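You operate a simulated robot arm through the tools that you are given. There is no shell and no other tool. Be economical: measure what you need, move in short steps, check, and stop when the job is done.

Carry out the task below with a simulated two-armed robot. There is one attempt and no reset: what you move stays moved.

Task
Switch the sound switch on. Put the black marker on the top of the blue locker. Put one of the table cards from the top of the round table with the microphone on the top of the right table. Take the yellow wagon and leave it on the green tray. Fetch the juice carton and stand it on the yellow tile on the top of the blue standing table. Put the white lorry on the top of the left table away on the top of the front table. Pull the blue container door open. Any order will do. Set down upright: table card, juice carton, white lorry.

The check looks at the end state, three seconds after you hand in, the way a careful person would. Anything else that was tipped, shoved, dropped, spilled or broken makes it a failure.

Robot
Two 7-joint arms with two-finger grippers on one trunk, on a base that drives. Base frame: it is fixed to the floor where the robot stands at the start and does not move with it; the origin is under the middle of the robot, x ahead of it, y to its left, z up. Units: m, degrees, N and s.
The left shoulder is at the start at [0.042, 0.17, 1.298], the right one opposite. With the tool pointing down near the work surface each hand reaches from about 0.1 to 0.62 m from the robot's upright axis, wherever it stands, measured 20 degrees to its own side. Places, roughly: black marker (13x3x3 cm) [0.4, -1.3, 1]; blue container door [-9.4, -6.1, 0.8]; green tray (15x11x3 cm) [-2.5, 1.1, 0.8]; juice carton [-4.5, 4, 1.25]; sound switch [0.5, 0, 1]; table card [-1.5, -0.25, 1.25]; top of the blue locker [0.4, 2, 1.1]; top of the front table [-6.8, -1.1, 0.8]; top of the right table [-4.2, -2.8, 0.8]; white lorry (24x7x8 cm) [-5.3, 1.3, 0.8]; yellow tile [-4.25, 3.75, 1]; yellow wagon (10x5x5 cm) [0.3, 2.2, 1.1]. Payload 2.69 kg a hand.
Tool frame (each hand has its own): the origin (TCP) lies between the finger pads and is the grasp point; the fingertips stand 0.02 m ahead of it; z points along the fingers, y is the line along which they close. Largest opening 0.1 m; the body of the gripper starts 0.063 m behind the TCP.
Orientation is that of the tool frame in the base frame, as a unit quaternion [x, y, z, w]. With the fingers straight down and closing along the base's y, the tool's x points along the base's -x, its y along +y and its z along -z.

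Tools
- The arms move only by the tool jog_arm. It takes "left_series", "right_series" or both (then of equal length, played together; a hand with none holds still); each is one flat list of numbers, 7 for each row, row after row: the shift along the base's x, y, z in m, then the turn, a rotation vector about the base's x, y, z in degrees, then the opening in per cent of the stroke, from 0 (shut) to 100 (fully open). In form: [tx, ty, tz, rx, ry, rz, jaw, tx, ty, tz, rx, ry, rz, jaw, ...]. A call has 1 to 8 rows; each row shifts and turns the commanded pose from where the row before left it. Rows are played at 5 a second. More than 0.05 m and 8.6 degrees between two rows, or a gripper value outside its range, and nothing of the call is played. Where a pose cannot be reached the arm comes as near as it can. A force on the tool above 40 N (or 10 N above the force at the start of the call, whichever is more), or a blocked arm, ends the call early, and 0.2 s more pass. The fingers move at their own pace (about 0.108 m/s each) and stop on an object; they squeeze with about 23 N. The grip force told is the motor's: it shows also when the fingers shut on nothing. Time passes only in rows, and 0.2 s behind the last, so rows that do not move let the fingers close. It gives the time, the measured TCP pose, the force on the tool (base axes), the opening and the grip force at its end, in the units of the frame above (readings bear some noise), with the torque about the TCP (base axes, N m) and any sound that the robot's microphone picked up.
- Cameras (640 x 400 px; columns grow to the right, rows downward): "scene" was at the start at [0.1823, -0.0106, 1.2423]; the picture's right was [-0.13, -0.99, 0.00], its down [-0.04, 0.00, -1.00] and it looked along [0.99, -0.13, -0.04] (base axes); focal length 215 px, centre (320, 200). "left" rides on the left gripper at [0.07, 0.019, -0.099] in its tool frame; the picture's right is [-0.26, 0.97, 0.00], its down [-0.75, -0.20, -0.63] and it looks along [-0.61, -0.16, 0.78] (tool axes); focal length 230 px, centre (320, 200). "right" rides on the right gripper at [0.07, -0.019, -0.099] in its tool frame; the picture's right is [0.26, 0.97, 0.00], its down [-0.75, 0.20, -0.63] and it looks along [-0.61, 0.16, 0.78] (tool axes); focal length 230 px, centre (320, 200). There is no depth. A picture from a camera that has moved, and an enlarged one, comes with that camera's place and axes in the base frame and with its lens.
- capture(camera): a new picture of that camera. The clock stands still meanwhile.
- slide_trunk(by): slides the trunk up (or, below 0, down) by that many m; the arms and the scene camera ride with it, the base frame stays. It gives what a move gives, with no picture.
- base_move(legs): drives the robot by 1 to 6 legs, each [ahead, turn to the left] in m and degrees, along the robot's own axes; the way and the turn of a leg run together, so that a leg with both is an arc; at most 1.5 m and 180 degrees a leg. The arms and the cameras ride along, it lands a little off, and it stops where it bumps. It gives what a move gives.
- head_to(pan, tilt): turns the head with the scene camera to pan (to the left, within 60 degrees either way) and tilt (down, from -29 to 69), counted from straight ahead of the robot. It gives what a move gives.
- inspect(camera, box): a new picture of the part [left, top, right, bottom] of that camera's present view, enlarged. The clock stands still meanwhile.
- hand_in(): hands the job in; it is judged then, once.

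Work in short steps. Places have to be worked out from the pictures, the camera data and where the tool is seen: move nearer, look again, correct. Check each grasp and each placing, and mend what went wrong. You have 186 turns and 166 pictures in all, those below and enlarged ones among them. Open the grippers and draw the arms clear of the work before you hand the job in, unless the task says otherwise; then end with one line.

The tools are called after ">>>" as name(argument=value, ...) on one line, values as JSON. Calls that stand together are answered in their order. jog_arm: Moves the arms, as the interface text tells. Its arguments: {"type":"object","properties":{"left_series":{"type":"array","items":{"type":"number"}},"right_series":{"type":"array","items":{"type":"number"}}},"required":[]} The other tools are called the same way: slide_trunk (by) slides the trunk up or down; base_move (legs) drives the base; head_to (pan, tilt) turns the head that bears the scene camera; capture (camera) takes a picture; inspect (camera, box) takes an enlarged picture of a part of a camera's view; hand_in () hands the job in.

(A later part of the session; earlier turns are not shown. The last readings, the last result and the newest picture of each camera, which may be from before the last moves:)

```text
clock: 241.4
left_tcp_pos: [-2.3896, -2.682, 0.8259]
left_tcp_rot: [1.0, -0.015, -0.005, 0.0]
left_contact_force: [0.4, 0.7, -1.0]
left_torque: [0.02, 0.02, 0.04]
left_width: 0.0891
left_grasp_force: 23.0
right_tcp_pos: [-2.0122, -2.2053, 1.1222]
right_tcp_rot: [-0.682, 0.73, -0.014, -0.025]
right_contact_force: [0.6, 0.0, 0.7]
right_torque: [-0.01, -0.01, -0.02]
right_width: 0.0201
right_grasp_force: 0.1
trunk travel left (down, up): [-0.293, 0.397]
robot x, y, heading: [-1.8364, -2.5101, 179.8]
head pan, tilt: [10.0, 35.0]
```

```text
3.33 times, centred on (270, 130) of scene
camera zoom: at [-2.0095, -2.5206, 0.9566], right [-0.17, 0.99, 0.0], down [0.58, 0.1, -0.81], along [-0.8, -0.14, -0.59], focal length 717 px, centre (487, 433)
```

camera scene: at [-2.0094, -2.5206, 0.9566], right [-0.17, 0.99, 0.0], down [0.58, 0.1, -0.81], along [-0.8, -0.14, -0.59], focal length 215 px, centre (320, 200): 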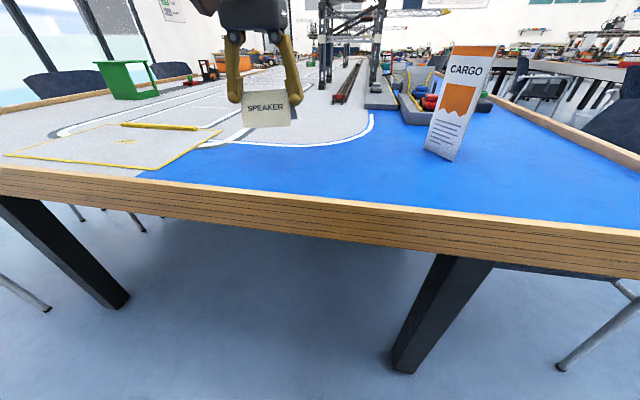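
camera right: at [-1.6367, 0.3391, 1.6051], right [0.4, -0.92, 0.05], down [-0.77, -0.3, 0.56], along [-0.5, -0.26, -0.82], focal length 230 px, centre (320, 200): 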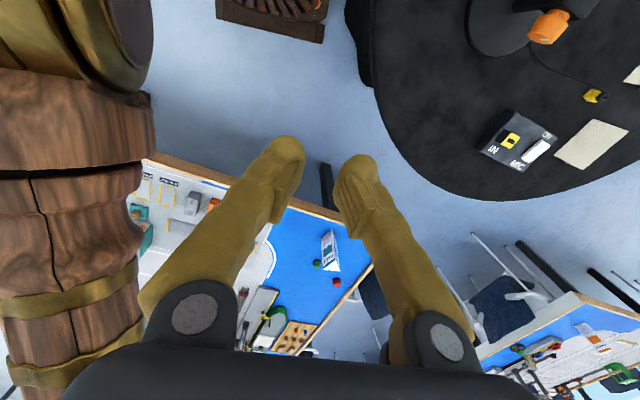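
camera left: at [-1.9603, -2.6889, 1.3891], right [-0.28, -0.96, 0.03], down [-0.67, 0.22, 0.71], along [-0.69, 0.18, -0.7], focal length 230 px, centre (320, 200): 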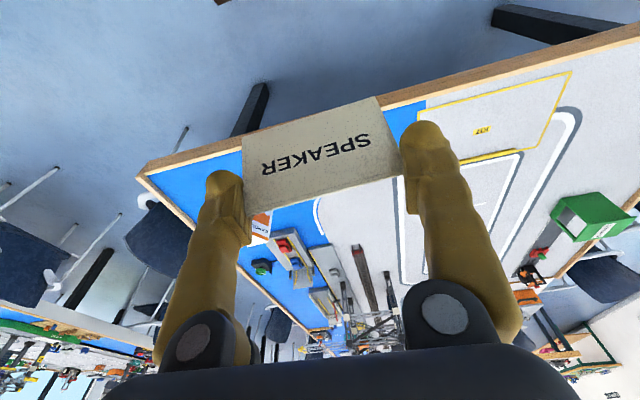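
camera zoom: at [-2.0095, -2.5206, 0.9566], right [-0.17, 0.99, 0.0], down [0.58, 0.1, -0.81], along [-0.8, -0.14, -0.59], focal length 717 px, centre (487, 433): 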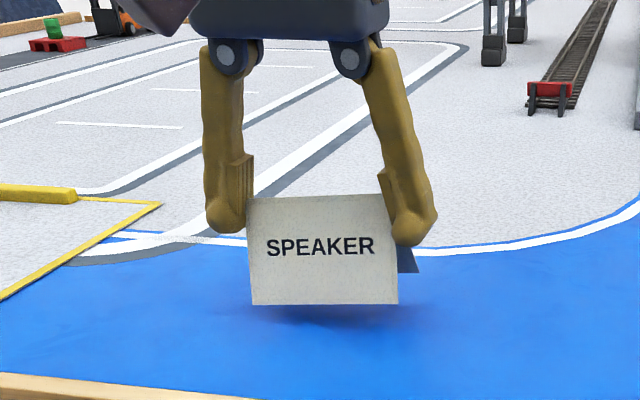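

>>> jog_arm(left_series=[0, 0, -0.004, 0, 0, 0, 75, 0, 0, -0.003, 0, 0, 0, 75, 0, 0, 0, 0, 0, 0, 75])

>>> inspect(camera="scene", box=[190, 70, 350, 190])

```text
clock: 242.2
left_tcp_pos: [-2.3878, -2.6813, 0.8194]
left_tcp_rot: [1.0, -0.014, -0.004, 0.0]
left_contact_force: [0.8, 0.2, 0.3]
left_torque: [0.01, 0.0, 0.01]
left_width: 0.0889
left_grasp_force: 22.9
right_tcp_pos: [-2.0137, -2.2044, 1.122]
right_tcp_rot: [-0.682, 0.73, -0.014, -0.025]
right_contact_force: [0.6, -1.1, 0.4]
right_torque: [-0.01, -0.04, -0.01]
right_width: 0.0201
right_grasp_force: 0.0
trunk travel left (down, up): [-0.293, 0.397]
robot x, y, heading: [-1.8392, -2.5086, 179.8]
head pan, tilt: [10.0, 35.0]
```

```text
3.33 times, centred on (270, 130) of scene
camera zoom: at [-2.0095, -2.5206, 0.9566], right [-0.17, 0.99, 0.0], down [0.58, 0.1, -0.81], along [-0.8, -0.14, -0.59], focal length 717 px, centre (487, 433)
```

zoom: 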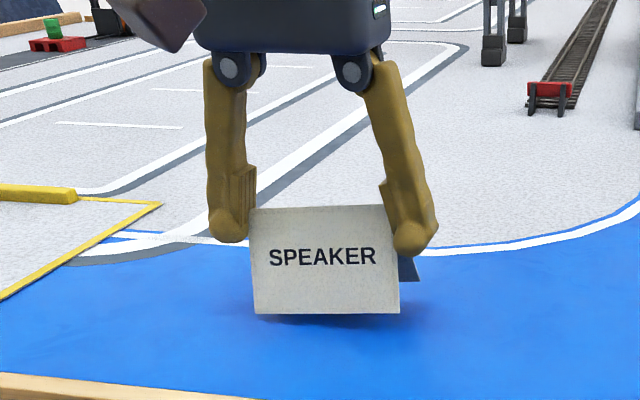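

Nearly down; a few more 2 mm steps watching the force.

>>> jog_arm(left_series=[0, 0, -0.002, 0, 0, 0, 75, 0, 0, -0.002, 0, 0, 0, 75, 0, 0, 0, 0, 0, 0, 75])

>>> jog_arm(left_series=[0, 0, -0.002, 0, 0, 0, 75, 0, 0, 0, 0, 0, 0, 75])

>>> inspect(camera="scene", box=[190, 70, 350, 190])

```text
clock: 243.0
left_tcp_pos: [-2.3879, -2.6806, 0.8157]
left_tcp_rot: [1.0, -0.015, -0.004, 0.001]
left_contact_force: [0.0, -0.2, 0.0]
left_torque: [0.02, 0.01, 0.0]
left_width: 0.0888
left_grasp_force: 22.7
right_tcp_pos: [-2.0133, -2.2053, 1.1217]
right_tcp_rot: [-0.682, 0.731, -0.014, -0.025]
right_contact_force: [0.4, -0.2, 0.1]
right_torque: [-0.01, 0.02, 0.01]
right_width: 0.0198
right_grasp_force: 0.0
trunk travel left (down, up): [-0.293, 0.397]
robot x, y, heading: [-1.8362, -2.5089, 179.5]
head pan, tilt: [10.0, 35.0]
```

```text
clock: 243.6
left_tcp_pos: [-2.3885, -2.6827, 0.8162]
left_tcp_rot: [1.0, -0.015, -0.005, 0.001]
left_contact_force: [0.1, 0.2, 5.5]
left_torque: [-0.25, 0.02, -0.01]
left_width: 0.0887
left_grasp_force: 22.8
right_tcp_pos: [-2.0121, -2.2055, 1.1216]
right_tcp_rot: [-0.682, 0.731, -0.014, -0.026]
right_contact_force: [-0.1, 0.0, -1.0]
right_torque: [-0.02, -0.02, -0.01]
right_width: 0.0201
right_grasp_force: 0.1
trunk travel left (down, up): [-0.293, 0.397]
robot x, y, heading: [-1.838, -2.5086, 179.5]
head pan, tilt: [10.0, 35.0]
```

```text
3.33 times, centred on (270, 130) of scene
camera zoom: at [-2.0091, -2.5205, 0.9567], right [-0.17, 0.99, 0.0], down [0.58, 0.1, -0.81], along [-0.8, -0.14, -0.59], focal length 717 px, centre (487, 433)
```

zoom: 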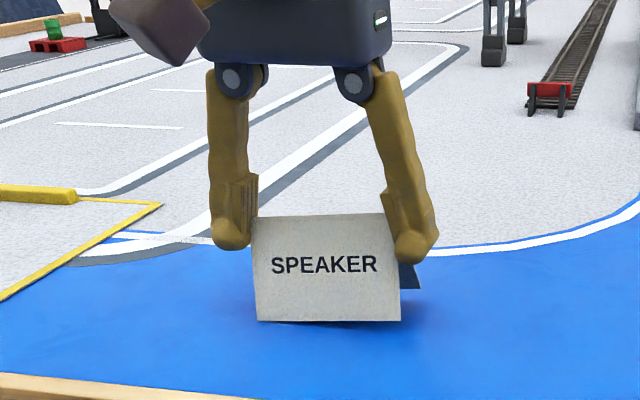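

Touching (5.5 N). Open and lift straight up.

>>> jog_arm(left_series=[0, 0, 0, 0, 0, 0, 93, 0, 0, 0, 0, 0, 0, 100, 0, 0, 0, 0, 0, 0, 100, 0, 0, 0.02, 0, 0, 0, 100, 0, 0, 0.04, 0, 0, 0, 100, 0, 0, 0.05, 0, 0, 0, 100, 0.02, 0, 0.04, 0, 0, 0, 100])

>>> capture(camera="scene")

```text
clock: 245.2
left_tcp_pos: [-2.3657, -2.6836, 0.9668]
left_tcp_rot: [1.0, -0.015, -0.005, 0.001]
left_contact_force: [0.0, -0.6, -0.3]
left_torque: [-0.02, 0.03, 0.04]
left_width: 0.1
left_grasp_force: 0.2
right_tcp_pos: [-2.0124, -2.2048, 1.1218]
right_tcp_rot: [-0.682, 0.73, -0.013, -0.026]
right_contact_force: [-0.2, 0.4, -0.3]
right_torque: [0.02, 0.03, 0.02]
right_width: 0.0201
right_grasp_force: 0.0
trunk travel left (down, up): [-0.293, 0.397]
robot x, y, heading: [-1.8386, -2.5062, 179.8]
head pan, tilt: [10.0, 35.0]
```

```text
59 pictures are left
camera scene: at [-2.0087, -2.5206, 0.9567], right [-0.17, 0.99, 0.0], down [0.58, 0.1, -0.81], along [-0.8, -0.14, -0.59], focal length 215 px, centre (320, 200)
```

scene: 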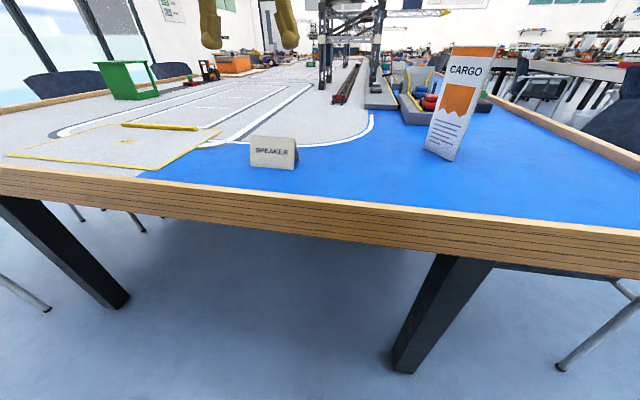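

The card stands on the right table. Now the juice carton: I bring the right hand forward, raise the trunk, back off and head around toward the lockers' side.

>>> jog_arm(right_series=[-0.04, 0, 0.02, 0, 0, 0, 20, -0.04, 0, 0.02, 0, 0, 0, 20, -0.04, 0, 0, 0, 0, 0, 20, -0.04, 0, 0, 0, 0, 0, 20], left_series=[0.03, 0, 0.03, 0, 0, 0, 60, 0.03, 0, 0.03, 0, 0, 0, 60, 0, 0, 0.03, 0, 0, 0, 60, 0, 0, 0, 0, 0, 0, 60])

>>> slide_trunk(by=0.2)

>>> base_move(legs=[[-0.35, 0], [0, -127], [1.5, 0]])

```text
clock: 246.2
left_tcp_pos: [-2.3081, -2.6828, 1.0565]
left_tcp_rot: [1.0, -0.015, -0.004, 0.0]
left_contact_force: [-0.5, 0.1, 0.9]
left_torque: [0.01, 0.0, 0.01]
left_width: 0.0597
left_grasp_force: 0.2
right_tcp_pos: [-2.1719, -2.2051, 1.1688]
right_tcp_rot: [-0.683, 0.729, 0.001, -0.042]
right_contact_force: [-0.5, -0.5, -0.1]
right_torque: [-0.03, -0.04, 0.02]
right_width: 0.0203
right_grasp_force: 0.0
trunk travel left (down, up): [-0.293, 0.397]
robot x, y, heading: [-1.8347, -2.5056, 179.6]
head pan, tilt: [10.0, 35.0]
```

```text
clock: 248.4
left_tcp_pos: [-2.3072, -2.6826, 1.2542]
left_tcp_rot: [1.0, -0.015, -0.005, 0.001]
left_contact_force: [-0.4, -0.1, 0.7]
left_torque: [0.0, 0.01, 0.0]
left_width: 0.0602
left_grasp_force: 0.1
right_tcp_pos: [-2.1713, -2.2048, 1.3681]
right_tcp_rot: [-0.683, 0.729, 0.0, -0.041]
right_contact_force: [-0.2, -1.3, 0.4]
right_torque: [-0.01, -0.01, 0.01]
right_width: 0.0198
right_grasp_force: 0.1
trunk travel left (down, up): [-0.493, 0.197]
robot x, y, heading: [-1.8355, -2.5108, 179.9]
head pan, tilt: [10.0, 35.0]
```

```text
clock: 257.8
left_tcp_pos: [-1.2643, -1.9345, 1.2708]
left_tcp_rot: [-0.424, 0.905, 0.009, 0.02]
left_contact_force: [0.3, 0.9, 1.1]
left_torque: [-0.03, 0.02, -0.01]
left_width: 0.0602
left_grasp_force: 0.1
right_tcp_pos: [-0.9743, -2.3408, 1.3798]
right_tcp_rot: [0.357, 0.933, 0.055, -0.011]
right_contact_force: [-0.1, -0.1, 0.4]
right_torque: [-0.01, 0.01, 0.0]
right_width: 0.02
right_grasp_force: 0.0
trunk travel left (down, up): [-0.493, 0.197]
robot x, y, heading: [-1.3935, -2.3776, 49.2]
head pan, tilt: [10.0, 35.0]
stopped in leg 3: the robot was blocked; the commanded pose is now the measured one
```

That was the usual hiccup at a leg change; I continue in separate calls.

>>> base_move(legs=[[1.45, 4]])

>>> base_move(legs=[[0, 37]])

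>>> base_move(legs=[[1.2, 0], [1.2, 10]])

```text
clock: 265.0
left_tcp_pos: [-0.3984, -0.7935, 1.2677]
left_tcp_rot: [-0.461, 0.887, 0.01, 0.016]
left_contact_force: [-0.1, 0.2, 0.3]
left_torque: [-0.01, 0.04, 0.0]
left_width: 0.0598
left_grasp_force: 0.1
right_tcp_pos: [-0.0769, -1.1746, 1.3776]
right_tcp_rot: [0.318, 0.946, 0.051, -0.013]
right_contact_force: [0.4, -0.3, 0.4]
right_torque: [0.0, 0.01, 0.02]
right_width: 0.0202
right_grasp_force: 0.0
trunk travel left (down, up): [-0.493, 0.197]
robot x, y, heading: [-0.4946, -1.2508, 53.9]
head pan, tilt: [10.0, 35.0]
```

```text
clock: 267.1
left_tcp_pos: [-0.6956, -0.8481, 1.2689]
left_tcp_rot: [0.719, -0.695, -0.015, -0.013]
left_contact_force: [0.9, -1.6, 0.0]
left_torque: [-0.01, -0.03, 0.0]
left_width: 0.06
left_grasp_force: 0.0
right_tcp_pos: [-0.2081, -0.9572, 1.3816]
right_tcp_rot: [0.0, 0.998, 0.053, -0.029]
right_contact_force: [-0.2, 0.7, -0.5]
right_torque: [0.01, 0.0, 0.0]
right_width: 0.02
right_grasp_force: 0.1
trunk travel left (down, up): [-0.493, 0.197]
robot x, y, heading: [-0.4914, -1.2549, 90.7]
head pan, tilt: [10.0, 35.0]
```

```text
clock: 267.9
left_tcp_pos: [-0.6989, -0.91, 1.2355]
left_tcp_rot: [0.718, -0.695, 0.029, 0.022]
left_contact_force: [-0.5, -0.3, 0.5]
left_torque: [0.07, -0.06, 0.0]
left_width: 0.0601
left_grasp_force: 0.1
right_tcp_pos: [-0.2092, -1.0133, 1.3771]
right_tcp_rot: [0.0, 0.999, 0.037, -0.025]
right_contact_force: [-0.7, -0.3, 0.1]
right_torque: [0.05, -0.05, -0.04]
right_width: 0.02
right_grasp_force: 0.1
trunk travel left (down, up): [-0.493, 0.197]
robot x, y, heading: [-0.4946, -1.2501, 91.0]
head pan, tilt: [10.0, 35.0]
stopped in leg 1: the robot was blocked; the commanded pose is now the measured one
```

Another false stop; hands drifted back a little, so I push both forward again and retry.

>>> jog_arm(left_series=[0, 0.035, 0, 0, 0, 0, 60, 0, 0.035, 0, 0, 0, 0, 60, 0, 0, 0, 0, 0, 0, 60], right_series=[0, 0.045, 0, 0, 0, 0, 20, 0, 0.045, 0, 0, 0, 0, 20, 0, 0.045, 0, 0, 0, 0, 20])

>>> base_move(legs=[[1.2, 0]])

>>> base_move(legs=[[1.2, 20]])

```text
clock: 268.7
left_tcp_pos: [-0.6975, -0.8337, 1.2585]
left_tcp_rot: [0.719, -0.695, 0.004, -0.003]
left_contact_force: [-0.5, 0.3, -0.7]
left_torque: [0.01, -0.02, -0.02]
left_width: 0.0599
left_grasp_force: 0.1
right_tcp_pos: [-0.2084, -0.8818, 1.3869]
right_tcp_rot: [-0.002, 0.998, 0.063, -0.026]
right_contact_force: [-0.3, -0.5, 0.3]
right_torque: [0.02, -0.04, 0.02]
right_width: 0.02
right_grasp_force: 0.1
trunk travel left (down, up): [-0.493, 0.197]
robot x, y, heading: [-0.493, -1.249, 90.7]
head pan, tilt: [10.0, 35.0]
```

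```text
clock: 274.8
left_tcp_pos: [-0.7039, 0.3726, 1.2569]
left_tcp_rot: [0.716, -0.698, 0.003, -0.002]
left_contact_force: [0.7, -0.3, 0.4]
left_torque: [-0.02, 0.02, -0.01]
left_width: 0.0602
left_grasp_force: 0.0
right_tcp_pos: [-0.2149, 0.3197, 1.3876]
right_tcp_rot: [0.004, 0.998, 0.062, -0.026]
right_contact_force: [-0.5, 0.0, 0.1]
right_torque: [0.0, 0.0, -0.03]
right_width: 0.0201
right_grasp_force: 0.0
trunk travel left (down, up): [-0.493, 0.197]
robot x, y, heading: [-0.5056, -0.0446, 90.3]
head pan, tilt: [10.0, 35.0]
```

```text
clock: 276.3
left_tcp_pos: [-0.7129, 0.3859, 1.2646]
left_tcp_rot: [0.721, -0.692, -0.001, -0.008]
left_contact_force: [-0.5, -0.1, -0.4]
left_torque: [-0.04, -0.03, 0.0]
left_width: 0.0598
left_grasp_force: 0.0
right_tcp_pos: [-0.2229, 0.3396, 1.4006]
right_tcp_rot: [-0.006, 0.996, 0.085, -0.027]
right_contact_force: [-0.2, 0.2, 0.0]
right_torque: [-0.02, -0.02, -0.01]
right_width: 0.02
right_grasp_force: 0.0
trunk travel left (down, up): [-0.493, 0.197]
robot x, y, heading: [-0.5042, 0.0261, 91.5]
head pan, tilt: [10.0, 35.0]
stopped in leg 1: the robot was blocked; the commanded pose is now the measured one
```

>>> base_move(legs=[[1.1, 0]])

>>> base_move(legs=[[0, 45]])

>>> base_move(legs=[[1.45, 0]])

```text
clock: 281.8
left_tcp_pos: [-0.7408, 1.4615, 1.2652]
left_tcp_rot: [0.723, -0.691, -0.002, -0.009]
left_contact_force: [-0.7, -0.3, -0.3]
left_torque: [-0.03, 0.0, 0.04]
left_width: 0.06
left_grasp_force: 0.1
right_tcp_pos: [-0.249, 1.4174, 1.4009]
right_tcp_rot: [-0.009, 0.996, 0.087, -0.027]
right_contact_force: [0.2, 0.7, -0.4]
right_torque: [-0.02, 0.01, -0.02]
right_width: 0.0202
right_grasp_force: 0.1
trunk travel left (down, up): [-0.493, 0.197]
robot x, y, heading: [-0.5335, 1.1048, 91.6]
head pan, tilt: [10.0, 35.0]
```

```text
clock: 284.4
left_tcp_pos: [-0.9196, 1.1892, 1.2648]
left_tcp_rot: [0.936, -0.352, -0.001, -0.005]
left_contact_force: [-0.2, 0.1, 0.4]
left_torque: [-0.01, 0.0, 0.02]
left_width: 0.0603
left_grasp_force: 0.1
right_tcp_pos: [-0.547, 1.5097, 1.4053]
right_tcp_rot: [-0.399, 0.912, 0.077, -0.061]
right_contact_force: [-0.3, -0.6, 0.4]
right_torque: [0.01, 0.0, -0.01]
right_width: 0.0201
right_grasp_force: 0.0
trunk travel left (down, up): [-0.493, 0.197]
robot x, y, heading: [-0.5349, 1.1062, 137.7]
head pan, tilt: [10.0, 35.0]
```

```text
clock: 291.6
left_tcp_pos: [-1.9845, 2.1532, 1.2494]
left_tcp_rot: [0.936, -0.35, 0.022, 0.005]
left_contact_force: [-0.2, -0.3, 0.0]
left_torque: [-0.01, 0.0, -0.01]
left_width: 0.0602
left_grasp_force: 0.1
right_tcp_pos: [-1.6115, 2.477, 1.4024]
right_tcp_rot: [-0.4, 0.912, 0.071, -0.058]
right_contact_force: [-0.2, 1.2, 0.5]
right_torque: [-0.02, -0.01, 0.0]
right_width: 0.0201
right_grasp_force: 0.0
trunk travel left (down, up): [-0.493, 0.197]
robot x, y, heading: [-1.6111, 2.0833, 138.0]
head pan, tilt: [10.0, 35.0]
```

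Now at [-1.61, 2.08] facing 138°. I turn to ~172° and look ahead.

>>> base_move(legs=[[0, 30]])

>>> head_to(pan=-10, tilt=18)

>>> capture(camera="scene")

```text
clock: 293.5
left_tcp_pos: [-1.9492, 1.9538, 1.2489]
left_tcp_rot: [0.995, -0.097, 0.025, -0.001]
left_contact_force: [1.2, -1.1, 0.2]
left_torque: [-0.03, -0.01, 0.02]
left_width: 0.0601
left_grasp_force: 0.1
right_tcp_pos: [-1.7877, 2.4204, 1.4052]
right_tcp_rot: [-0.622, 0.777, 0.058, -0.076]
right_contact_force: [-0.2, 0.3, 0.0]
right_torque: [0.02, -0.01, -0.01]
right_width: 0.0196
right_grasp_force: 0.1
trunk travel left (down, up): [-0.493, 0.197]
robot x, y, heading: [-1.6105, 2.0875, 167.9]
head pan, tilt: [10.0, 35.0]
```

```text
clock: 294.3
left_tcp_pos: [-1.9285, 1.949, 1.2382]
left_tcp_rot: [0.994, -0.098, 0.049, 0.003]
left_contact_force: [0.7, 1.1, 0.2]
left_torque: [0.0, 0.0, 0.0]
left_width: 0.0601
left_grasp_force: 0.0
right_tcp_pos: [-1.7735, 2.4171, 1.3993]
right_tcp_rot: [-0.622, 0.779, 0.045, -0.066]
right_contact_force: [0.2, -0.2, 0.8]
right_torque: [0.01, -0.01, 0.02]
right_width: 0.02
right_grasp_force: 0.0
trunk travel left (down, up): [-0.493, 0.197]
robot x, y, heading: [-1.6099, 2.0839, 167.9]
head pan, tilt: [-10.0, 18.0]
```

```text
58 pictures are left
camera scene: at [-1.7839, 2.1415, 1.1834], right [0.38, 0.93, 0.0], down [0.3, -0.12, -0.95], along [-0.88, 0.36, -0.33], focal length 215 px, centre (320, 200)
```

scene: 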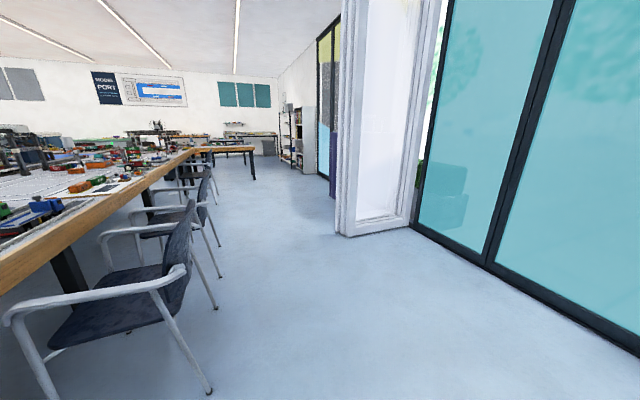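

The folded door stack ends at about [-3.64, 3.27]; the chairs reach y≈1.92. I pull the right hand in front, then drive through the middle (y≈2.6).

>>> jog_arm(right_series=[-0.036, -0.023, 0, 0, 0, 0, 20, -0.036, -0.023, 0, 0, 0, 0, 20, -0.036, -0.023, 0, 0, 0, 0, 20, -0.036, -0.023, 0, 0, 0, 0, 20], left_series=[-0.03, 0.01, 0, 0, 0, 0, 60, -0.03, 0.01, 0, 0, 0, 0, 60, 0, 0, 0, 0, 0, 0, 60, 0, 0, 0, 0, 0, 0, 60])

>>> base_move(legs=[[0, -8]])

>>> base_move(legs=[[1.3, 0]])

>>> base_move(legs=[[0.6, 15]])

>>> head_to(pan=-50, tilt=15)

>>> capture(camera="scene")

```text
clock: 295.3
left_tcp_pos: [-1.9909, 1.9697, 1.2523]
left_tcp_rot: [0.995, -0.098, 0.017, -0.002]
left_contact_force: [0.1, -1.3, 0.0]
left_torque: [0.0, -0.04, -0.01]
left_width: 0.0601
left_grasp_force: 0.1
right_tcp_pos: [-1.9144, 2.3225, 1.4071]
right_tcp_rot: [-0.622, 0.777, 0.064, -0.08]
right_contact_force: [-0.9, -1.0, 0.6]
right_torque: [-0.02, -0.05, -0.01]
right_width: 0.0201
right_grasp_force: 0.0
trunk travel left (down, up): [-0.493, 0.197]
robot x, y, heading: [-1.6076, 2.0862, 167.6]
head pan, tilt: [-10.0, 18.0]
```

```text
clock: 296.4
left_tcp_pos: [-2.0003, 2.0243, 1.2527]
left_tcp_rot: [0.986, -0.167, 0.017, 0.0]
left_contact_force: [-1.3, -0.3, 0.8]
left_torque: [0.03, 0.0, -0.01]
left_width: 0.0598
left_grasp_force: 0.1
right_tcp_pos: [-1.8754, 2.3622, 1.4093]
right_tcp_rot: [-0.566, 0.818, 0.07, -0.077]
right_contact_force: [0.2, 0.2, -0.6]
right_torque: [-0.01, 0.02, -0.06]
right_width: 0.0202
right_grasp_force: 0.0
trunk travel left (down, up): [-0.493, 0.197]
robot x, y, heading: [-1.6119, 2.0822, 159.6]
head pan, tilt: [-10.0, 18.0]
```

```text
clock: 302.8
left_tcp_pos: [-3.184, 2.4483, 1.2514]
left_tcp_rot: [0.987, -0.161, 0.02, 0.001]
left_contact_force: [0.6, 0.5, 0.2]
left_torque: [-0.02, 0.01, -0.04]
left_width: 0.0599
left_grasp_force: 0.0
right_tcp_pos: [-3.0611, 2.7891, 1.4131]
right_tcp_rot: [-0.57, 0.814, 0.077, -0.081]
right_contact_force: [-0.3, 0.0, 0.4]
right_torque: [0.01, -0.01, 0.0]
right_width: 0.02
right_grasp_force: 0.1
trunk travel left (down, up): [-0.493, 0.197]
robot x, y, heading: [-2.8136, 2.5224, 160.4]
head pan, tilt: [-10.0, 18.0]
```

```text
clock: 306.2
left_tcp_pos: [-3.7178, 2.4805, 1.2513]
left_tcp_rot: [0.999, -0.033, 0.022, -0.002]
left_contact_force: [-0.4, 0.0, -1.1]
left_torque: [-0.02, -0.02, 0.01]
left_width: 0.06
left_grasp_force: 0.1
right_tcp_pos: [-3.6844, 2.8419, 1.4173]
right_tcp_rot: [-0.669, 0.734, 0.072, -0.097]
right_contact_force: [-0.2, 0.0, -0.5]
right_torque: [0.01, 0.06, 0.0]
right_width: 0.0199
right_grasp_force: 0.0
trunk travel left (down, up): [-0.493, 0.197]
robot x, y, heading: [-3.397, 2.6482, 174.7]
head pan, tilt: [-10.0, 18.0]
```

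```text
clock: 307.2
left_tcp_pos: [-3.6968, 2.4794, 1.2386]
left_tcp_rot: [0.998, -0.035, 0.047, 0.0]
left_contact_force: [0.4, -1.0, 0.3]
left_torque: [0.0, -0.01, 0.02]
left_width: 0.0603
left_grasp_force: 0.1
right_tcp_pos: [-3.6608, 2.8406, 1.4209]
right_tcp_rot: [-0.67, 0.732, 0.078, -0.101]
right_contact_force: [0.3, 0.3, -0.7]
right_torque: [0.02, 0.03, 0.01]
right_width: 0.0199
right_grasp_force: 0.1
trunk travel left (down, up): [-0.493, 0.197]
robot x, y, heading: [-3.3981, 2.6459, 175.2]
head pan, tilt: [-50.0, 15.0]
```

```text
57 pictures are left
camera scene: at [-3.5398, 2.7342, 1.189], right [0.82, 0.57, 0.01], down [0.17, -0.21, -0.96], along [-0.55, 0.79, -0.27], focal length 215 px, centre (320, 200)
```

scene: 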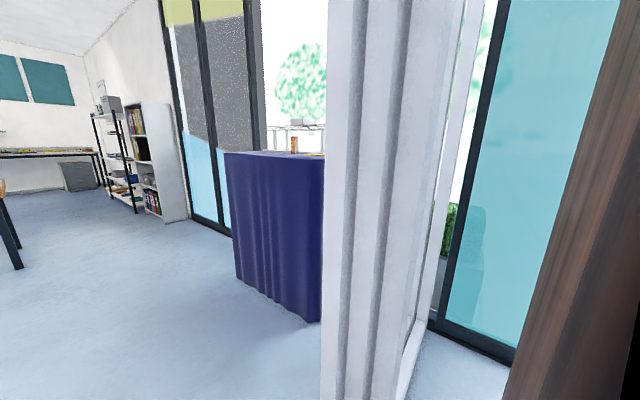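

The blue standing table's front is at y≈3.65, top ≈1.08. I drive on to x≈-4.4 and turn to face it.

>>> base_move(legs=[[1.0, 0]])

>>> base_move(legs=[[0, -84]])

>>> head_to(pan=0, tilt=15)

>>> capture(camera="scene")

```text
clock: 312.4
left_tcp_pos: [-4.698, 2.5702, 1.2391]
left_tcp_rot: [0.998, -0.037, 0.046, -0.001]
left_contact_force: [-0.8, -1.4, -0.7]
left_torque: [-0.01, -0.02, 0.02]
left_width: 0.0603
left_grasp_force: 0.0
right_tcp_pos: [-4.6605, 2.9311, 1.423]
right_tcp_rot: [-0.667, 0.734, 0.078, -0.101]
right_contact_force: [0.0, -0.3, 0.3]
right_torque: [0.02, -0.03, 0.01]
right_width: 0.0201
right_grasp_force: 0.0
trunk travel left (down, up): [-0.493, 0.197]
robot x, y, heading: [-4.3965, 2.7415, 174.7]
head pan, tilt: [-50.0, 15.0]
```

```text
clock: 316.5
left_tcp_pos: [-4.5954, 3.001, 1.2396]
left_tcp_rot: [0.718, -0.695, 0.034, 0.031]
left_contact_force: [0.0, 0.0, 0.3]
left_torque: [0.01, 0.0, -0.02]
left_width: 0.06
left_grasp_force: 0.0
right_tcp_pos: [-4.2326, 2.998, 1.4259]
right_tcp_rot: [-0.004, 0.991, 0.134, -0.022]
right_contact_force: [0.0, 0.3, -0.2]
right_torque: [0.01, -0.01, -0.02]
right_width: 0.0198
right_grasp_force: 0.1
trunk travel left (down, up): [-0.493, 0.197]
robot x, y, heading: [-4.4024, 2.7394, 90.5]
head pan, tilt: [-50.0, 15.0]
```

```text
clock: 317.7
left_tcp_pos: [-4.5952, 2.9796, 1.2301]
left_tcp_rot: [0.718, -0.693, 0.049, 0.048]
left_contact_force: [0.2, 0.1, 0.5]
left_torque: [0.02, 0.02, 0.01]
left_width: 0.0602
left_grasp_force: 0.0
right_tcp_pos: [-4.2313, 2.9777, 1.4275]
right_tcp_rot: [-0.005, 0.991, 0.134, -0.021]
right_contact_force: [-0.2, -0.5, 0.0]
right_torque: [0.05, 0.01, 0.02]
right_width: 0.0198
right_grasp_force: 0.1
trunk travel left (down, up): [-0.493, 0.197]
robot x, y, heading: [-4.3994, 2.7374, 91.1]
head pan, tilt: [0.0, 15.0]
```

```text
56 pictures are left
camera scene: at [-4.4038, 2.9229, 1.1885], right [1.0, 0.01, 0.0], down [0.0, -0.27, -0.96], along [-0.01, 0.96, -0.27], focal length 215 px, centre (320, 200)
```

scene: 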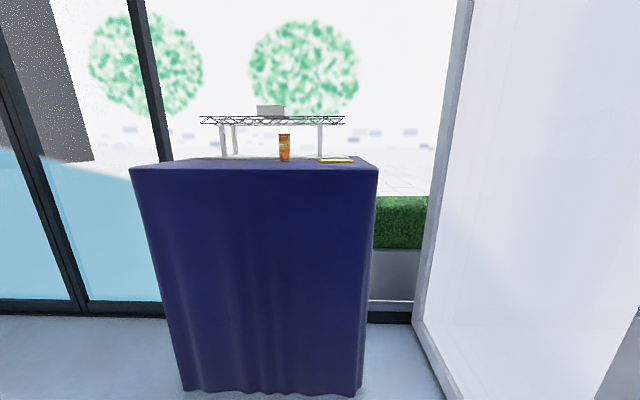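

Carton and yellow tile are visible near the front right of the tabletop, with a small truss behind. I raise the trunk, go 0.35 m closer and look down.

>>> slide_trunk(by=0.18)

>>> base_move(legs=[[0.35, 0]])

>>> head_to(pan=0, tilt=28)

>>> capture(camera="scene")

```text
clock: 319.7
left_tcp_pos: [-4.5958, 2.9801, 1.4091]
left_tcp_rot: [0.717, -0.693, 0.051, 0.05]
left_contact_force: [0.3, -0.4, -0.7]
left_torque: [-0.01, -0.02, 0.01]
left_width: 0.06
left_grasp_force: 0.0
right_tcp_pos: [-4.2314, 2.9799, 1.6069]
right_tcp_rot: [-0.005, 0.991, 0.131, -0.021]
right_contact_force: [0.1, 0.2, 0.8]
right_torque: [0.03, -0.01, 0.0]
right_width: 0.0204
right_grasp_force: 0.0
trunk travel left (down, up): [-0.673, 0.017]
robot x, y, heading: [-4.4002, 2.7405, 90.8]
head pan, tilt: [0.0, 15.0]
```

```text
clock: 322.0
left_tcp_pos: [-4.6008, 3.3362, 1.4087]
left_tcp_rot: [0.716, -0.694, 0.052, 0.051]
left_contact_force: [-0.3, 0.5, -0.8]
left_torque: [-0.06, -0.01, -0.04]
left_width: 0.0601
left_grasp_force: 0.1
right_tcp_pos: [-4.2366, 3.336, 1.6056]
right_tcp_rot: [-0.005, 0.991, 0.13, -0.021]
right_contact_force: [-0.2, 0.9, -0.7]
right_torque: [-0.06, -0.04, -0.07]
right_width: 0.02
right_grasp_force: 0.1
trunk travel left (down, up): [-0.673, 0.017]
robot x, y, heading: [-4.4018, 3.0894, 90.6]
head pan, tilt: [0.0, 15.0]
```

```text
clock: 322.7
left_tcp_pos: [-4.6005, 3.3068, 1.4013]
left_tcp_rot: [0.715, -0.693, 0.068, 0.068]
left_contact_force: [0.8, -0.3, -0.2]
left_torque: [0.04, 0.0, 0.02]
left_width: 0.0599
left_grasp_force: 0.0
right_tcp_pos: [-4.2343, 3.3128, 1.6006]
right_tcp_rot: [-0.004, 0.993, 0.116, -0.019]
right_contact_force: [0.1, 0.3, 0.4]
right_torque: [0.03, -0.02, -0.03]
right_width: 0.0198
right_grasp_force: 0.1
trunk travel left (down, up): [-0.673, 0.017]
robot x, y, heading: [-4.4061, 3.0876, 91.1]
head pan, tilt: [0.0, 28.0]
```

```text
55 pictures are left
camera scene: at [-4.4085, 3.2747, 1.3475], right [1.0, 0.01, 0.0], down [0.01, -0.48, -0.88], along [-0.01, 0.88, -0.48], focal length 215 px, centre (320, 200)
```

scene: 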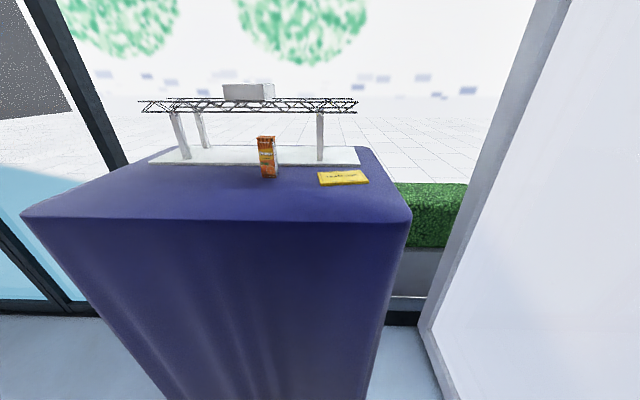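

Tile centre ≈[-4.346, 3.868, 1.098]; carton ≈[-4.57, 3.865], top ≈1.22; truss starts at y≈3.98. I drive 0.21 m closer and bring the left hand over the carton, straightening it.

>>> base_move(legs=[[0.21, 0]])

>>> jog_arm(left_series=[0, 0.04, 0, 5.5, 0, 0, 90, 0, 0.04, 0, 5.5, 0, 0, 90, 0.005, 0.04, -0.01, 0, 0, 0, 90, 0.005, 0.04, -0.02, 0, 0, 0, 90, 0.005, 0.04, -0.02, 0, 0, 0, 90, 0.005, 0.04, -0.02, 0, 0, 0, 90, 0, 0, 0, 0, 0, 0, 90])

>>> capture(camera="left")

>>> capture(camera="scene")

```text
clock: 324.4
left_tcp_pos: [-4.6034, 3.5196, 1.4084]
left_tcp_rot: [0.717, -0.693, 0.053, 0.053]
left_contact_force: [-0.4, 0.8, 0.3]
left_torque: [0.05, -0.01, 0.02]
left_width: 0.0599
left_grasp_force: 0.0
right_tcp_pos: [-4.2398, 3.5198, 1.6059]
right_tcp_rot: [-0.007, 0.991, 0.131, -0.021]
right_contact_force: [0.8, -0.1, -0.2]
right_torque: [0.05, 0.0, -0.01]
right_width: 0.02
right_grasp_force: 0.1
trunk travel left (down, up): [-0.673, 0.017]
robot x, y, heading: [-4.4141, 3.2975, 90.8]
head pan, tilt: [0.0, 28.0]
```

```text
clock: 326.0
left_tcp_pos: [-4.5817, 3.7478, 1.3397]
left_tcp_rot: [0.719, -0.694, -0.016, -0.02]
left_contact_force: [0.1, 0.4, 0.0]
left_torque: [0.04, -0.01, 0.0]
left_width: 0.0899
left_grasp_force: 0.1
right_tcp_pos: [-4.2394, 3.516, 1.5979]
right_tcp_rot: [-0.006, 0.994, 0.11, -0.019]
right_contact_force: [0.4, -0.7, 0.3]
right_torque: [0.06, 0.0, 0.02]
right_width: 0.0201
right_grasp_force: 0.1
trunk travel left (down, up): [-0.673, 0.017]
robot x, y, heading: [-4.4089, 3.2989, 90.9]
head pan, tilt: [0.0, 28.0]
```

```text
54 pictures are left
camera left: at [-4.5984, 3.6726, 1.4331], right [-0.97, 0.22, 0.01], down [0.17, 0.72, 0.67], along [0.14, 0.65, -0.74], focal length 230 px, centre (320, 200)
```

left: 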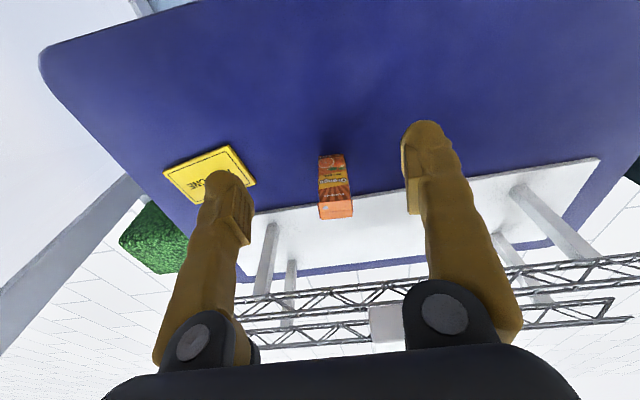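

```text
53 pictures are left
camera scene: at [-4.4124, 3.4837, 1.3477], right [1.0, 0.02, 0.0], down [0.01, -0.48, -0.88], along [-0.01, 0.88, -0.48], focal length 215 px, centre (320, 200)
```

scene: 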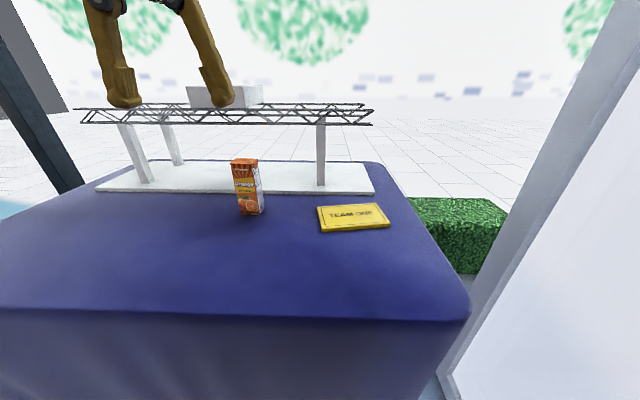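

Carton at ≈[-4.571, 3.89], top 1.211. I nudge the base 5 cm closer and move the left hand over it at z≈1.26.

>>> base_move(legs=[[0.05, 0]])

>>> jog_arm(left_series=[0.005, 0.03, -0.03, 0, 0, 0, 90, 0.005, 0.03, -0.03, 0, 0, 0, 90, 0, 0.025, -0.015, 0, 0, 0, 90, 0, 0, 0, 0, 0, 0, 90])

>>> capture(camera="left")

```text
clock: 326.9
left_tcp_pos: [-4.582, 3.7835, 1.3446]
left_tcp_rot: [0.719, -0.695, -0.02, -0.023]
left_contact_force: [-0.7, 0.0, 0.8]
left_torque: [-0.01, -0.02, 0.01]
left_width: 0.0898
left_grasp_force: 0.2
right_tcp_pos: [-4.2381, 3.5495, 1.6016]
right_tcp_rot: [-0.006, 0.993, 0.118, -0.02]
right_contact_force: [0.0, -0.9, 0.2]
right_torque: [0.0, 0.01, -0.04]
right_width: 0.0199
right_grasp_force: 0.0
trunk travel left (down, up): [-0.673, 0.017]
robot x, y, heading: [-4.4102, 3.352, 90.9]
head pan, tilt: [0.0, 28.0]
```

```text
clock: 327.9
left_tcp_pos: [-4.5717, 3.8557, 1.2751]
left_tcp_rot: [0.719, -0.694, -0.024, -0.028]
left_contact_force: [-0.7, -0.2, 0.4]
left_torque: [-0.01, 0.0, 0.0]
left_width: 0.0902
left_grasp_force: 0.1
right_tcp_pos: [-4.238, 3.5388, 1.5938]
right_tcp_rot: [-0.006, 0.995, 0.1, -0.019]
right_contact_force: [-0.5, 0.7, 0.7]
right_torque: [0.02, 0.04, -0.03]
right_width: 0.0199
right_grasp_force: 0.1
trunk travel left (down, up): [-0.673, 0.017]
robot x, y, heading: [-4.4107, 3.3502, 90.8]
head pan, tilt: [0.0, 28.0]
```

```text
52 pictures are left
camera left: at [-4.588, 3.7786, 1.368], right [-0.97, 0.22, 0.01], down [0.17, 0.71, 0.68], along [0.14, 0.67, -0.73], focal length 230 px, centre (320, 200)
```

left: 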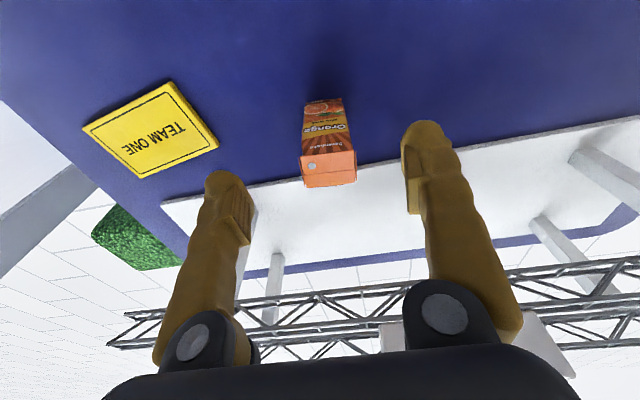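

Centre x matches; shift +34 mm in y, then lower to z≈1.17 and close.

>>> jog_arm(left_series=[-0.001, 0.034, 0, 0, 0, 0, 90, 0, 0, -0.04, 0, 0, 0, 90, 0, 0, -0.04, 0, 0, 0, 90, 0, 0, -0.022, 0, 0, 0, 90, 0, 0, 0, 0, 0, 0, 60, 0, 0, 0, 0, 0, 0, 30, 0, 0, 0, 0, 0, 0, 30])

>>> capture(camera="left")

```text
clock: 329.5
left_tcp_pos: [-4.5726, 3.9023, 1.1669]
left_tcp_rot: [0.719, -0.695, -0.02, -0.023]
left_contact_force: [-0.4, -0.3, -1.6]
left_torque: [0.02, -0.02, 0.01]
left_width: 0.0485
left_grasp_force: 22.8
right_tcp_pos: [-4.2394, 3.556, 1.5934]
right_tcp_rot: [-0.005, 0.996, 0.092, -0.019]
right_contact_force: [-0.5, 0.1, 0.0]
right_torque: [-0.05, 0.01, 0.01]
right_width: 0.0201
right_grasp_force: 0.1
trunk travel left (down, up): [-0.673, 0.017]
robot x, y, heading: [-4.407, 3.3494, 91.0]
head pan, tilt: [0.0, 28.0]
```

```text
51 pictures are left
camera left: at [-4.5888, 3.8264, 1.2611], right [-0.97, 0.22, 0.01], down [0.17, 0.72, 0.67], along [0.14, 0.66, -0.74], focal length 230 px, centre (320, 200)
```

left: 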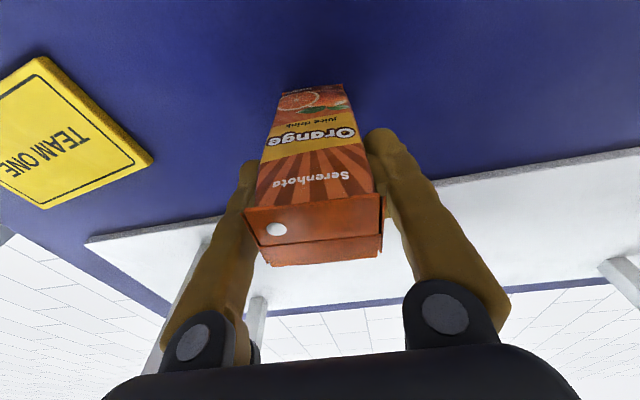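

Gripped (4.85 cm). I lift 7 cm and carry it over the tile at ≈[-4.352, 3.865].

>>> jog_arm(left_series=[0, 0, 0.03, 0, 0, 0, 30, 0, 0, 0.04, 0, 0, 0, 30, 0.044, -0.008, 0, 0, 0, 0, 30, 0.044, -0.008, 0, 0, 0, 0, 30, 0.044, -0.008, 0, 0, 0, 0, 30, 0.044, -0.007, 0, 0, 0, 0, 30, 0.044, -0.006, 0, 0, 0, 0, 30, 0, 0, 0, 0, 0, 0, 30])

>>> capture(camera="scene")

```text
clock: 331.5
left_tcp_pos: [-4.3785, 3.8667, 1.2579]
left_tcp_rot: [0.748, -0.663, -0.006, -0.043]
left_contact_force: [0.5, -0.8, -1.6]
left_torque: [0.09, -0.01, 0.01]
left_width: 0.0487
left_grasp_force: 23.3
right_tcp_pos: [-4.2382, 3.5343, 1.5892]
right_tcp_rot: [-0.005, 0.997, 0.075, -0.018]
right_contact_force: [0.9, -0.4, 0.1]
right_torque: [0.02, 0.0, 0.02]
right_width: 0.0198
right_grasp_force: 0.0
trunk travel left (down, up): [-0.673, 0.017]
robot x, y, heading: [-4.4083, 3.3507, 90.7]
head pan, tilt: [0.0, 28.0]
stopped in row 8 (left hand): the arm was blocked; the commanded pose is now the measured one
```

```text
50 pictures are left
camera scene: at [-4.4123, 3.535, 1.3476], right [1.0, 0.02, 0.0], down [0.01, -0.48, -0.88], along [-0.01, 0.88, -0.48], focal length 215 px, centre (320, 200)
```

scene: 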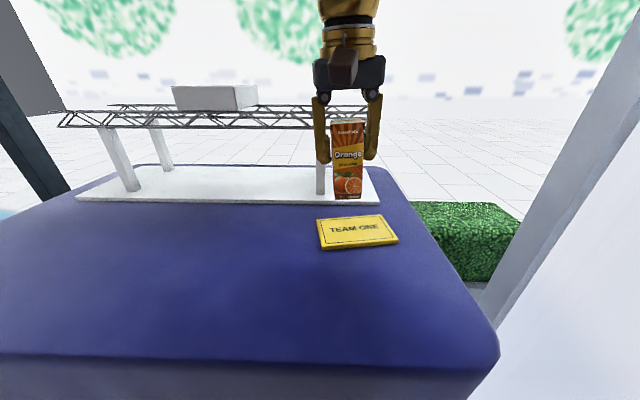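

The arm stopped just short (at its high-reach limit). Lower positions work better, so I go on while lowering and correct the slight tilt.

>>> jog_arm(left_series=[0.01, -0.004, -0.02, 0, 2.5, 0, 30, 0.01, -0.004, -0.015, 0, 0, 0, 30, 0.008, 0, -0.008, 0, 0, 0, 30, 0, 0, 0, 0, 0, 0, 30])

>>> capture(camera="scene")

```text
clock: 332.7
left_tcp_pos: [-4.3705, 3.8568, 1.233]
left_tcp_rot: [0.768, -0.639, -0.012, -0.046]
left_contact_force: [0.4, -0.3, -3.1]
left_torque: [0.08, 0.02, 0.01]
left_width: 0.0484
left_grasp_force: 23.2
right_tcp_pos: [-4.2366, 3.5168, 1.5839]
right_tcp_rot: [-0.005, 0.998, 0.058, -0.017]
right_contact_force: [0.2, -0.6, 0.8]
right_torque: [0.05, -0.03, 0.0]
right_width: 0.02
right_grasp_force: 0.0
trunk travel left (down, up): [-0.673, 0.017]
robot x, y, heading: [-4.4081, 3.3491, 90.9]
head pan, tilt: [0.0, 28.0]
stopped in row 4 (left hand): the arm was blocked; the commanded pose is now the measured one
```

```text
49 pictures are left
camera scene: at [-4.4128, 3.5345, 1.3477], right [1.0, 0.02, 0.0], down [0.01, -0.48, -0.88], along [-0.01, 0.88, -0.48], focal length 215 px, centre (320, 200)
```

scene: 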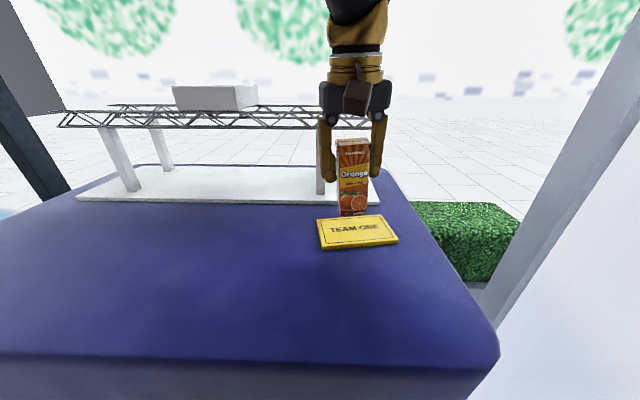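

The carton would already be within the tile (x -4.41…-4.285, y 3.818…3.906). I lower straight with tiny corrections.

>>> jog_arm(left_series=[0.004, 0.006, -0.015, -1.5, 2, 0, 30, 0.004, 0.004, -0.012, 0, 0, 0, 30, 0, 0, 0, 0, 0, 0, 30])

>>> inspect(camera="scene", box=[270, 120, 430, 260])

```text
clock: 333.7
left_tcp_pos: [-4.3825, 3.8667, 1.2244]
left_tcp_rot: [0.786, -0.616, -0.009, -0.041]
left_contact_force: [-0.5, -1.1, -3.0]
left_torque: [0.11, -0.01, 0.0]
left_width: 0.0483
left_grasp_force: 23.2
right_tcp_pos: [-4.237, 3.5002, 1.5802]
right_tcp_rot: [-0.004, 0.999, 0.038, -0.015]
right_contact_force: [-0.4, 0.1, 0.7]
right_torque: [0.02, -0.02, 0.0]
right_width: 0.02
right_grasp_force: 0.0
trunk travel left (down, up): [-0.673, 0.017]
robot x, y, heading: [-4.4085, 3.3514, 90.9]
head pan, tilt: [0.0, 28.0]
stopped in row 3 (left hand): the arm was blocked; the commanded pose is now the measured one
```

```text
2.86 times, centred on (350, 190) of scene
camera zoom: at [-4.4134, 3.5353, 1.3475], right [1.0, 0.02, 0.0], down [0.01, -0.48, -0.88], along [-0.01, 0.87, -0.48], focal length 615 px, centre (234, 229)
```

zoom: 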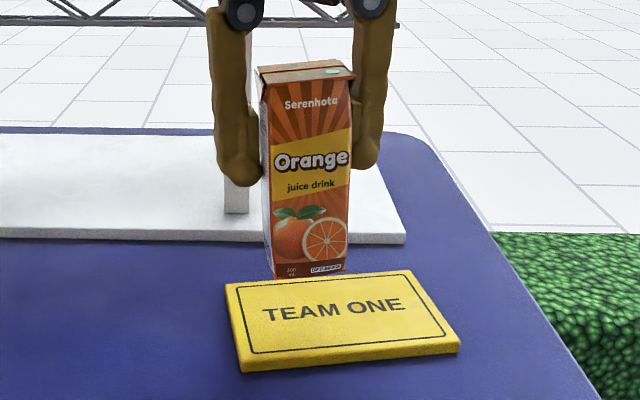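

The left arm is at a joint limit here. Instead of the arm I use the base: turn 4° right (moves the carton ~3.5 cm in +x), then lower with the trunk.

>>> base_move(legs=[[0, -4]])

>>> slide_trunk(by=-0.02)

>>> inspect(camera="scene", box=[230, 120, 430, 280])

```text
clock: 334.6
left_tcp_pos: [-4.3419, 3.8647, 1.2294]
left_tcp_rot: [0.763, -0.645, -0.01, -0.046]
left_contact_force: [0.3, 0.6, -2.1]
left_torque: [0.04, 0.03, 0.01]
left_width: 0.0482
left_grasp_force: 22.6
right_tcp_pos: [-4.2261, 3.4827, 1.5842]
right_tcp_rot: [0.03, 0.998, 0.062, -0.014]
right_contact_force: [0.2, -0.9, -0.4]
right_torque: [-0.01, 0.02, 0.03]
right_width: 0.0199
right_grasp_force: 0.0
trunk travel left (down, up): [-0.673, 0.017]
robot x, y, heading: [-4.4137, 3.348, 86.6]
head pan, tilt: [0.0, 28.0]
```

```text
clock: 335.2
left_tcp_pos: [-4.3488, 3.8484, 1.2181]
left_tcp_rot: [0.767, -0.639, -0.01, -0.054]
left_contact_force: [-0.2, 0.2, -1.5]
left_torque: [0.07, 0.03, 0.0]
left_width: 0.048
left_grasp_force: 23.3
right_tcp_pos: [-4.2264, 3.4643, 1.5618]
right_tcp_rot: [0.032, 0.998, 0.043, -0.014]
right_contact_force: [0.1, 0.1, 0.2]
right_torque: [0.03, -0.01, 0.01]
right_width: 0.0199
right_grasp_force: 0.1
trunk travel left (down, up): [-0.653, 0.037]
robot x, y, heading: [-4.4114, 3.3554, 87.0]
head pan, tilt: [0.0, 28.0]
```

```text
2.50 times, centred on (330, 200) of scene
camera zoom: at [-4.3995, 3.5349, 1.3275], right [1.0, -0.06, 0.0], down [-0.03, -0.48, -0.88], along [0.05, 0.87, -0.48], focal length 538 px, centre (295, 200)
```

zoom: 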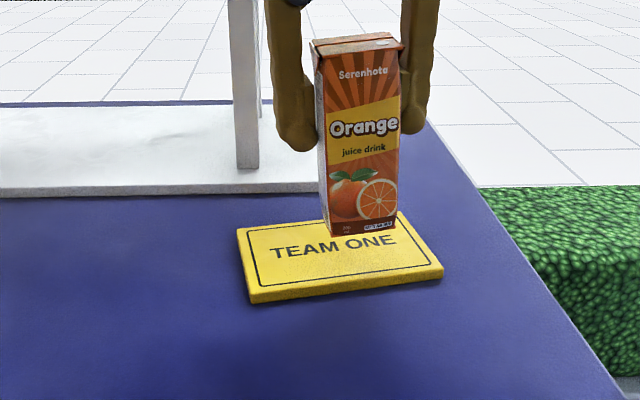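

x is good now; the carton needs ~2.5 cm more in +y. I jog it forward.

>>> jog_arm(left_series=[0, 0.012, 0, 0, 0, 0, 30, 0, 0.012, 0, 0, 0, 0, 30, 0, 0, 0, 0, 0, 0, 30])

>>> slide_trunk(by=-0.02)

>>> inspect(camera="scene", box=[230, 120, 430, 280])

```text
clock: 336.0
left_tcp_pos: [-4.3469, 3.8733, 1.2206]
left_tcp_rot: [0.767, -0.64, -0.011, -0.055]
left_contact_force: [0.5, 0.4, -1.2]
left_torque: [0.01, 0.0, -0.02]
left_width: 0.0482
left_grasp_force: 23.3
right_tcp_pos: [-4.2259, 3.465, 1.5625]
right_tcp_rot: [0.031, 0.998, 0.043, -0.013]
right_contact_force: [-0.3, -1.0, -0.7]
right_torque: [0.0, 0.0, -0.03]
right_width: 0.02
right_grasp_force: 0.2
trunk travel left (down, up): [-0.653, 0.037]
robot x, y, heading: [-4.4113, 3.351, 87.0]
head pan, tilt: [0.0, 28.0]
```

```text
clock: 336.7
left_tcp_pos: [-4.35, 3.8747, 1.1989]
left_tcp_rot: [0.767, -0.64, -0.012, -0.055]
left_contact_force: [0.2, -0.1, -1.3]
left_torque: [0.02, 0.03, 0.0]
left_width: 0.0483
left_grasp_force: 22.8
right_tcp_pos: [-4.2283, 3.4649, 1.542]
right_tcp_rot: [0.031, 0.998, 0.043, -0.015]
right_contact_force: [-0.4, 1.0, -0.5]
right_torque: [-0.01, 0.0, 0.03]
right_width: 0.02
right_grasp_force: 0.1
trunk travel left (down, up): [-0.633, 0.057]
robot x, y, heading: [-4.4089, 3.3542, 86.6]
head pan, tilt: [0.0, 28.0]
```

```text
2.50 times, centred on (330, 200) of scene
camera zoom: at [-4.3997, 3.5354, 1.3073], right [1.0, -0.06, 0.0], down [-0.03, -0.48, -0.87], along [0.05, 0.87, -0.48], focal length 538 px, centre (295, 200)
```

zoom: 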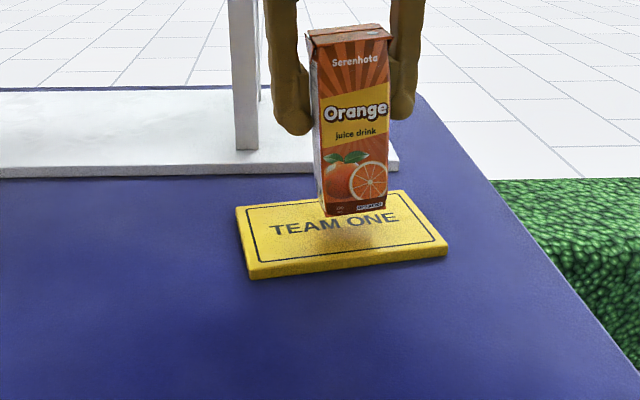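

Over the tile now with ~1.5 cm to go. I lower with small arm steps.

>>> jog_arm(left_series=[0, 0, -0.005, 0, 0, 0, 30, 0, 0, -0.004, 0, 0, 0, 30, 0, 0, -0.003, 0, 0, 0, 30, 0, 0, 0, 0, 0, 0, 30])

>>> inspect(camera="scene", box=[230, 120, 430, 280])

```text
clock: 337.7
left_tcp_pos: [-4.3532, 3.8784, 1.1905]
left_tcp_rot: [0.772, -0.633, -0.006, -0.058]
left_contact_force: [-1.1, -0.1, -2.3]
left_torque: [-0.03, -0.02, 0.01]
left_width: 0.048
left_grasp_force: 23.1
right_tcp_pos: [-4.2268, 3.4649, 1.5437]
right_tcp_rot: [0.031, 0.998, 0.044, -0.014]
right_contact_force: [-0.2, 0.2, 0.6]
right_torque: [0.01, 0.0, -0.02]
right_width: 0.0199
right_grasp_force: 0.0
trunk travel left (down, up): [-0.633, 0.057]
robot x, y, heading: [-4.4116, 3.3522, 87.2]
head pan, tilt: [0.0, 28.0]
```

```text
2.50 times, centred on (330, 200) of scene
camera zoom: at [-4.3996, 3.5354, 1.3074], right [1.0, -0.06, 0.0], down [-0.03, -0.48, -0.87], along [0.05, 0.87, -0.48], focal length 538 px, centre (295, 200)
```

zoom: 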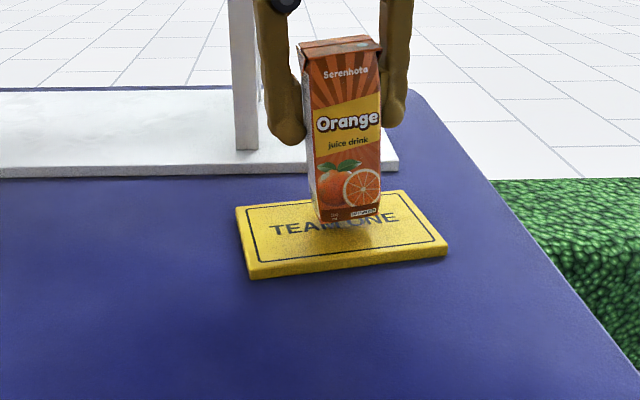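

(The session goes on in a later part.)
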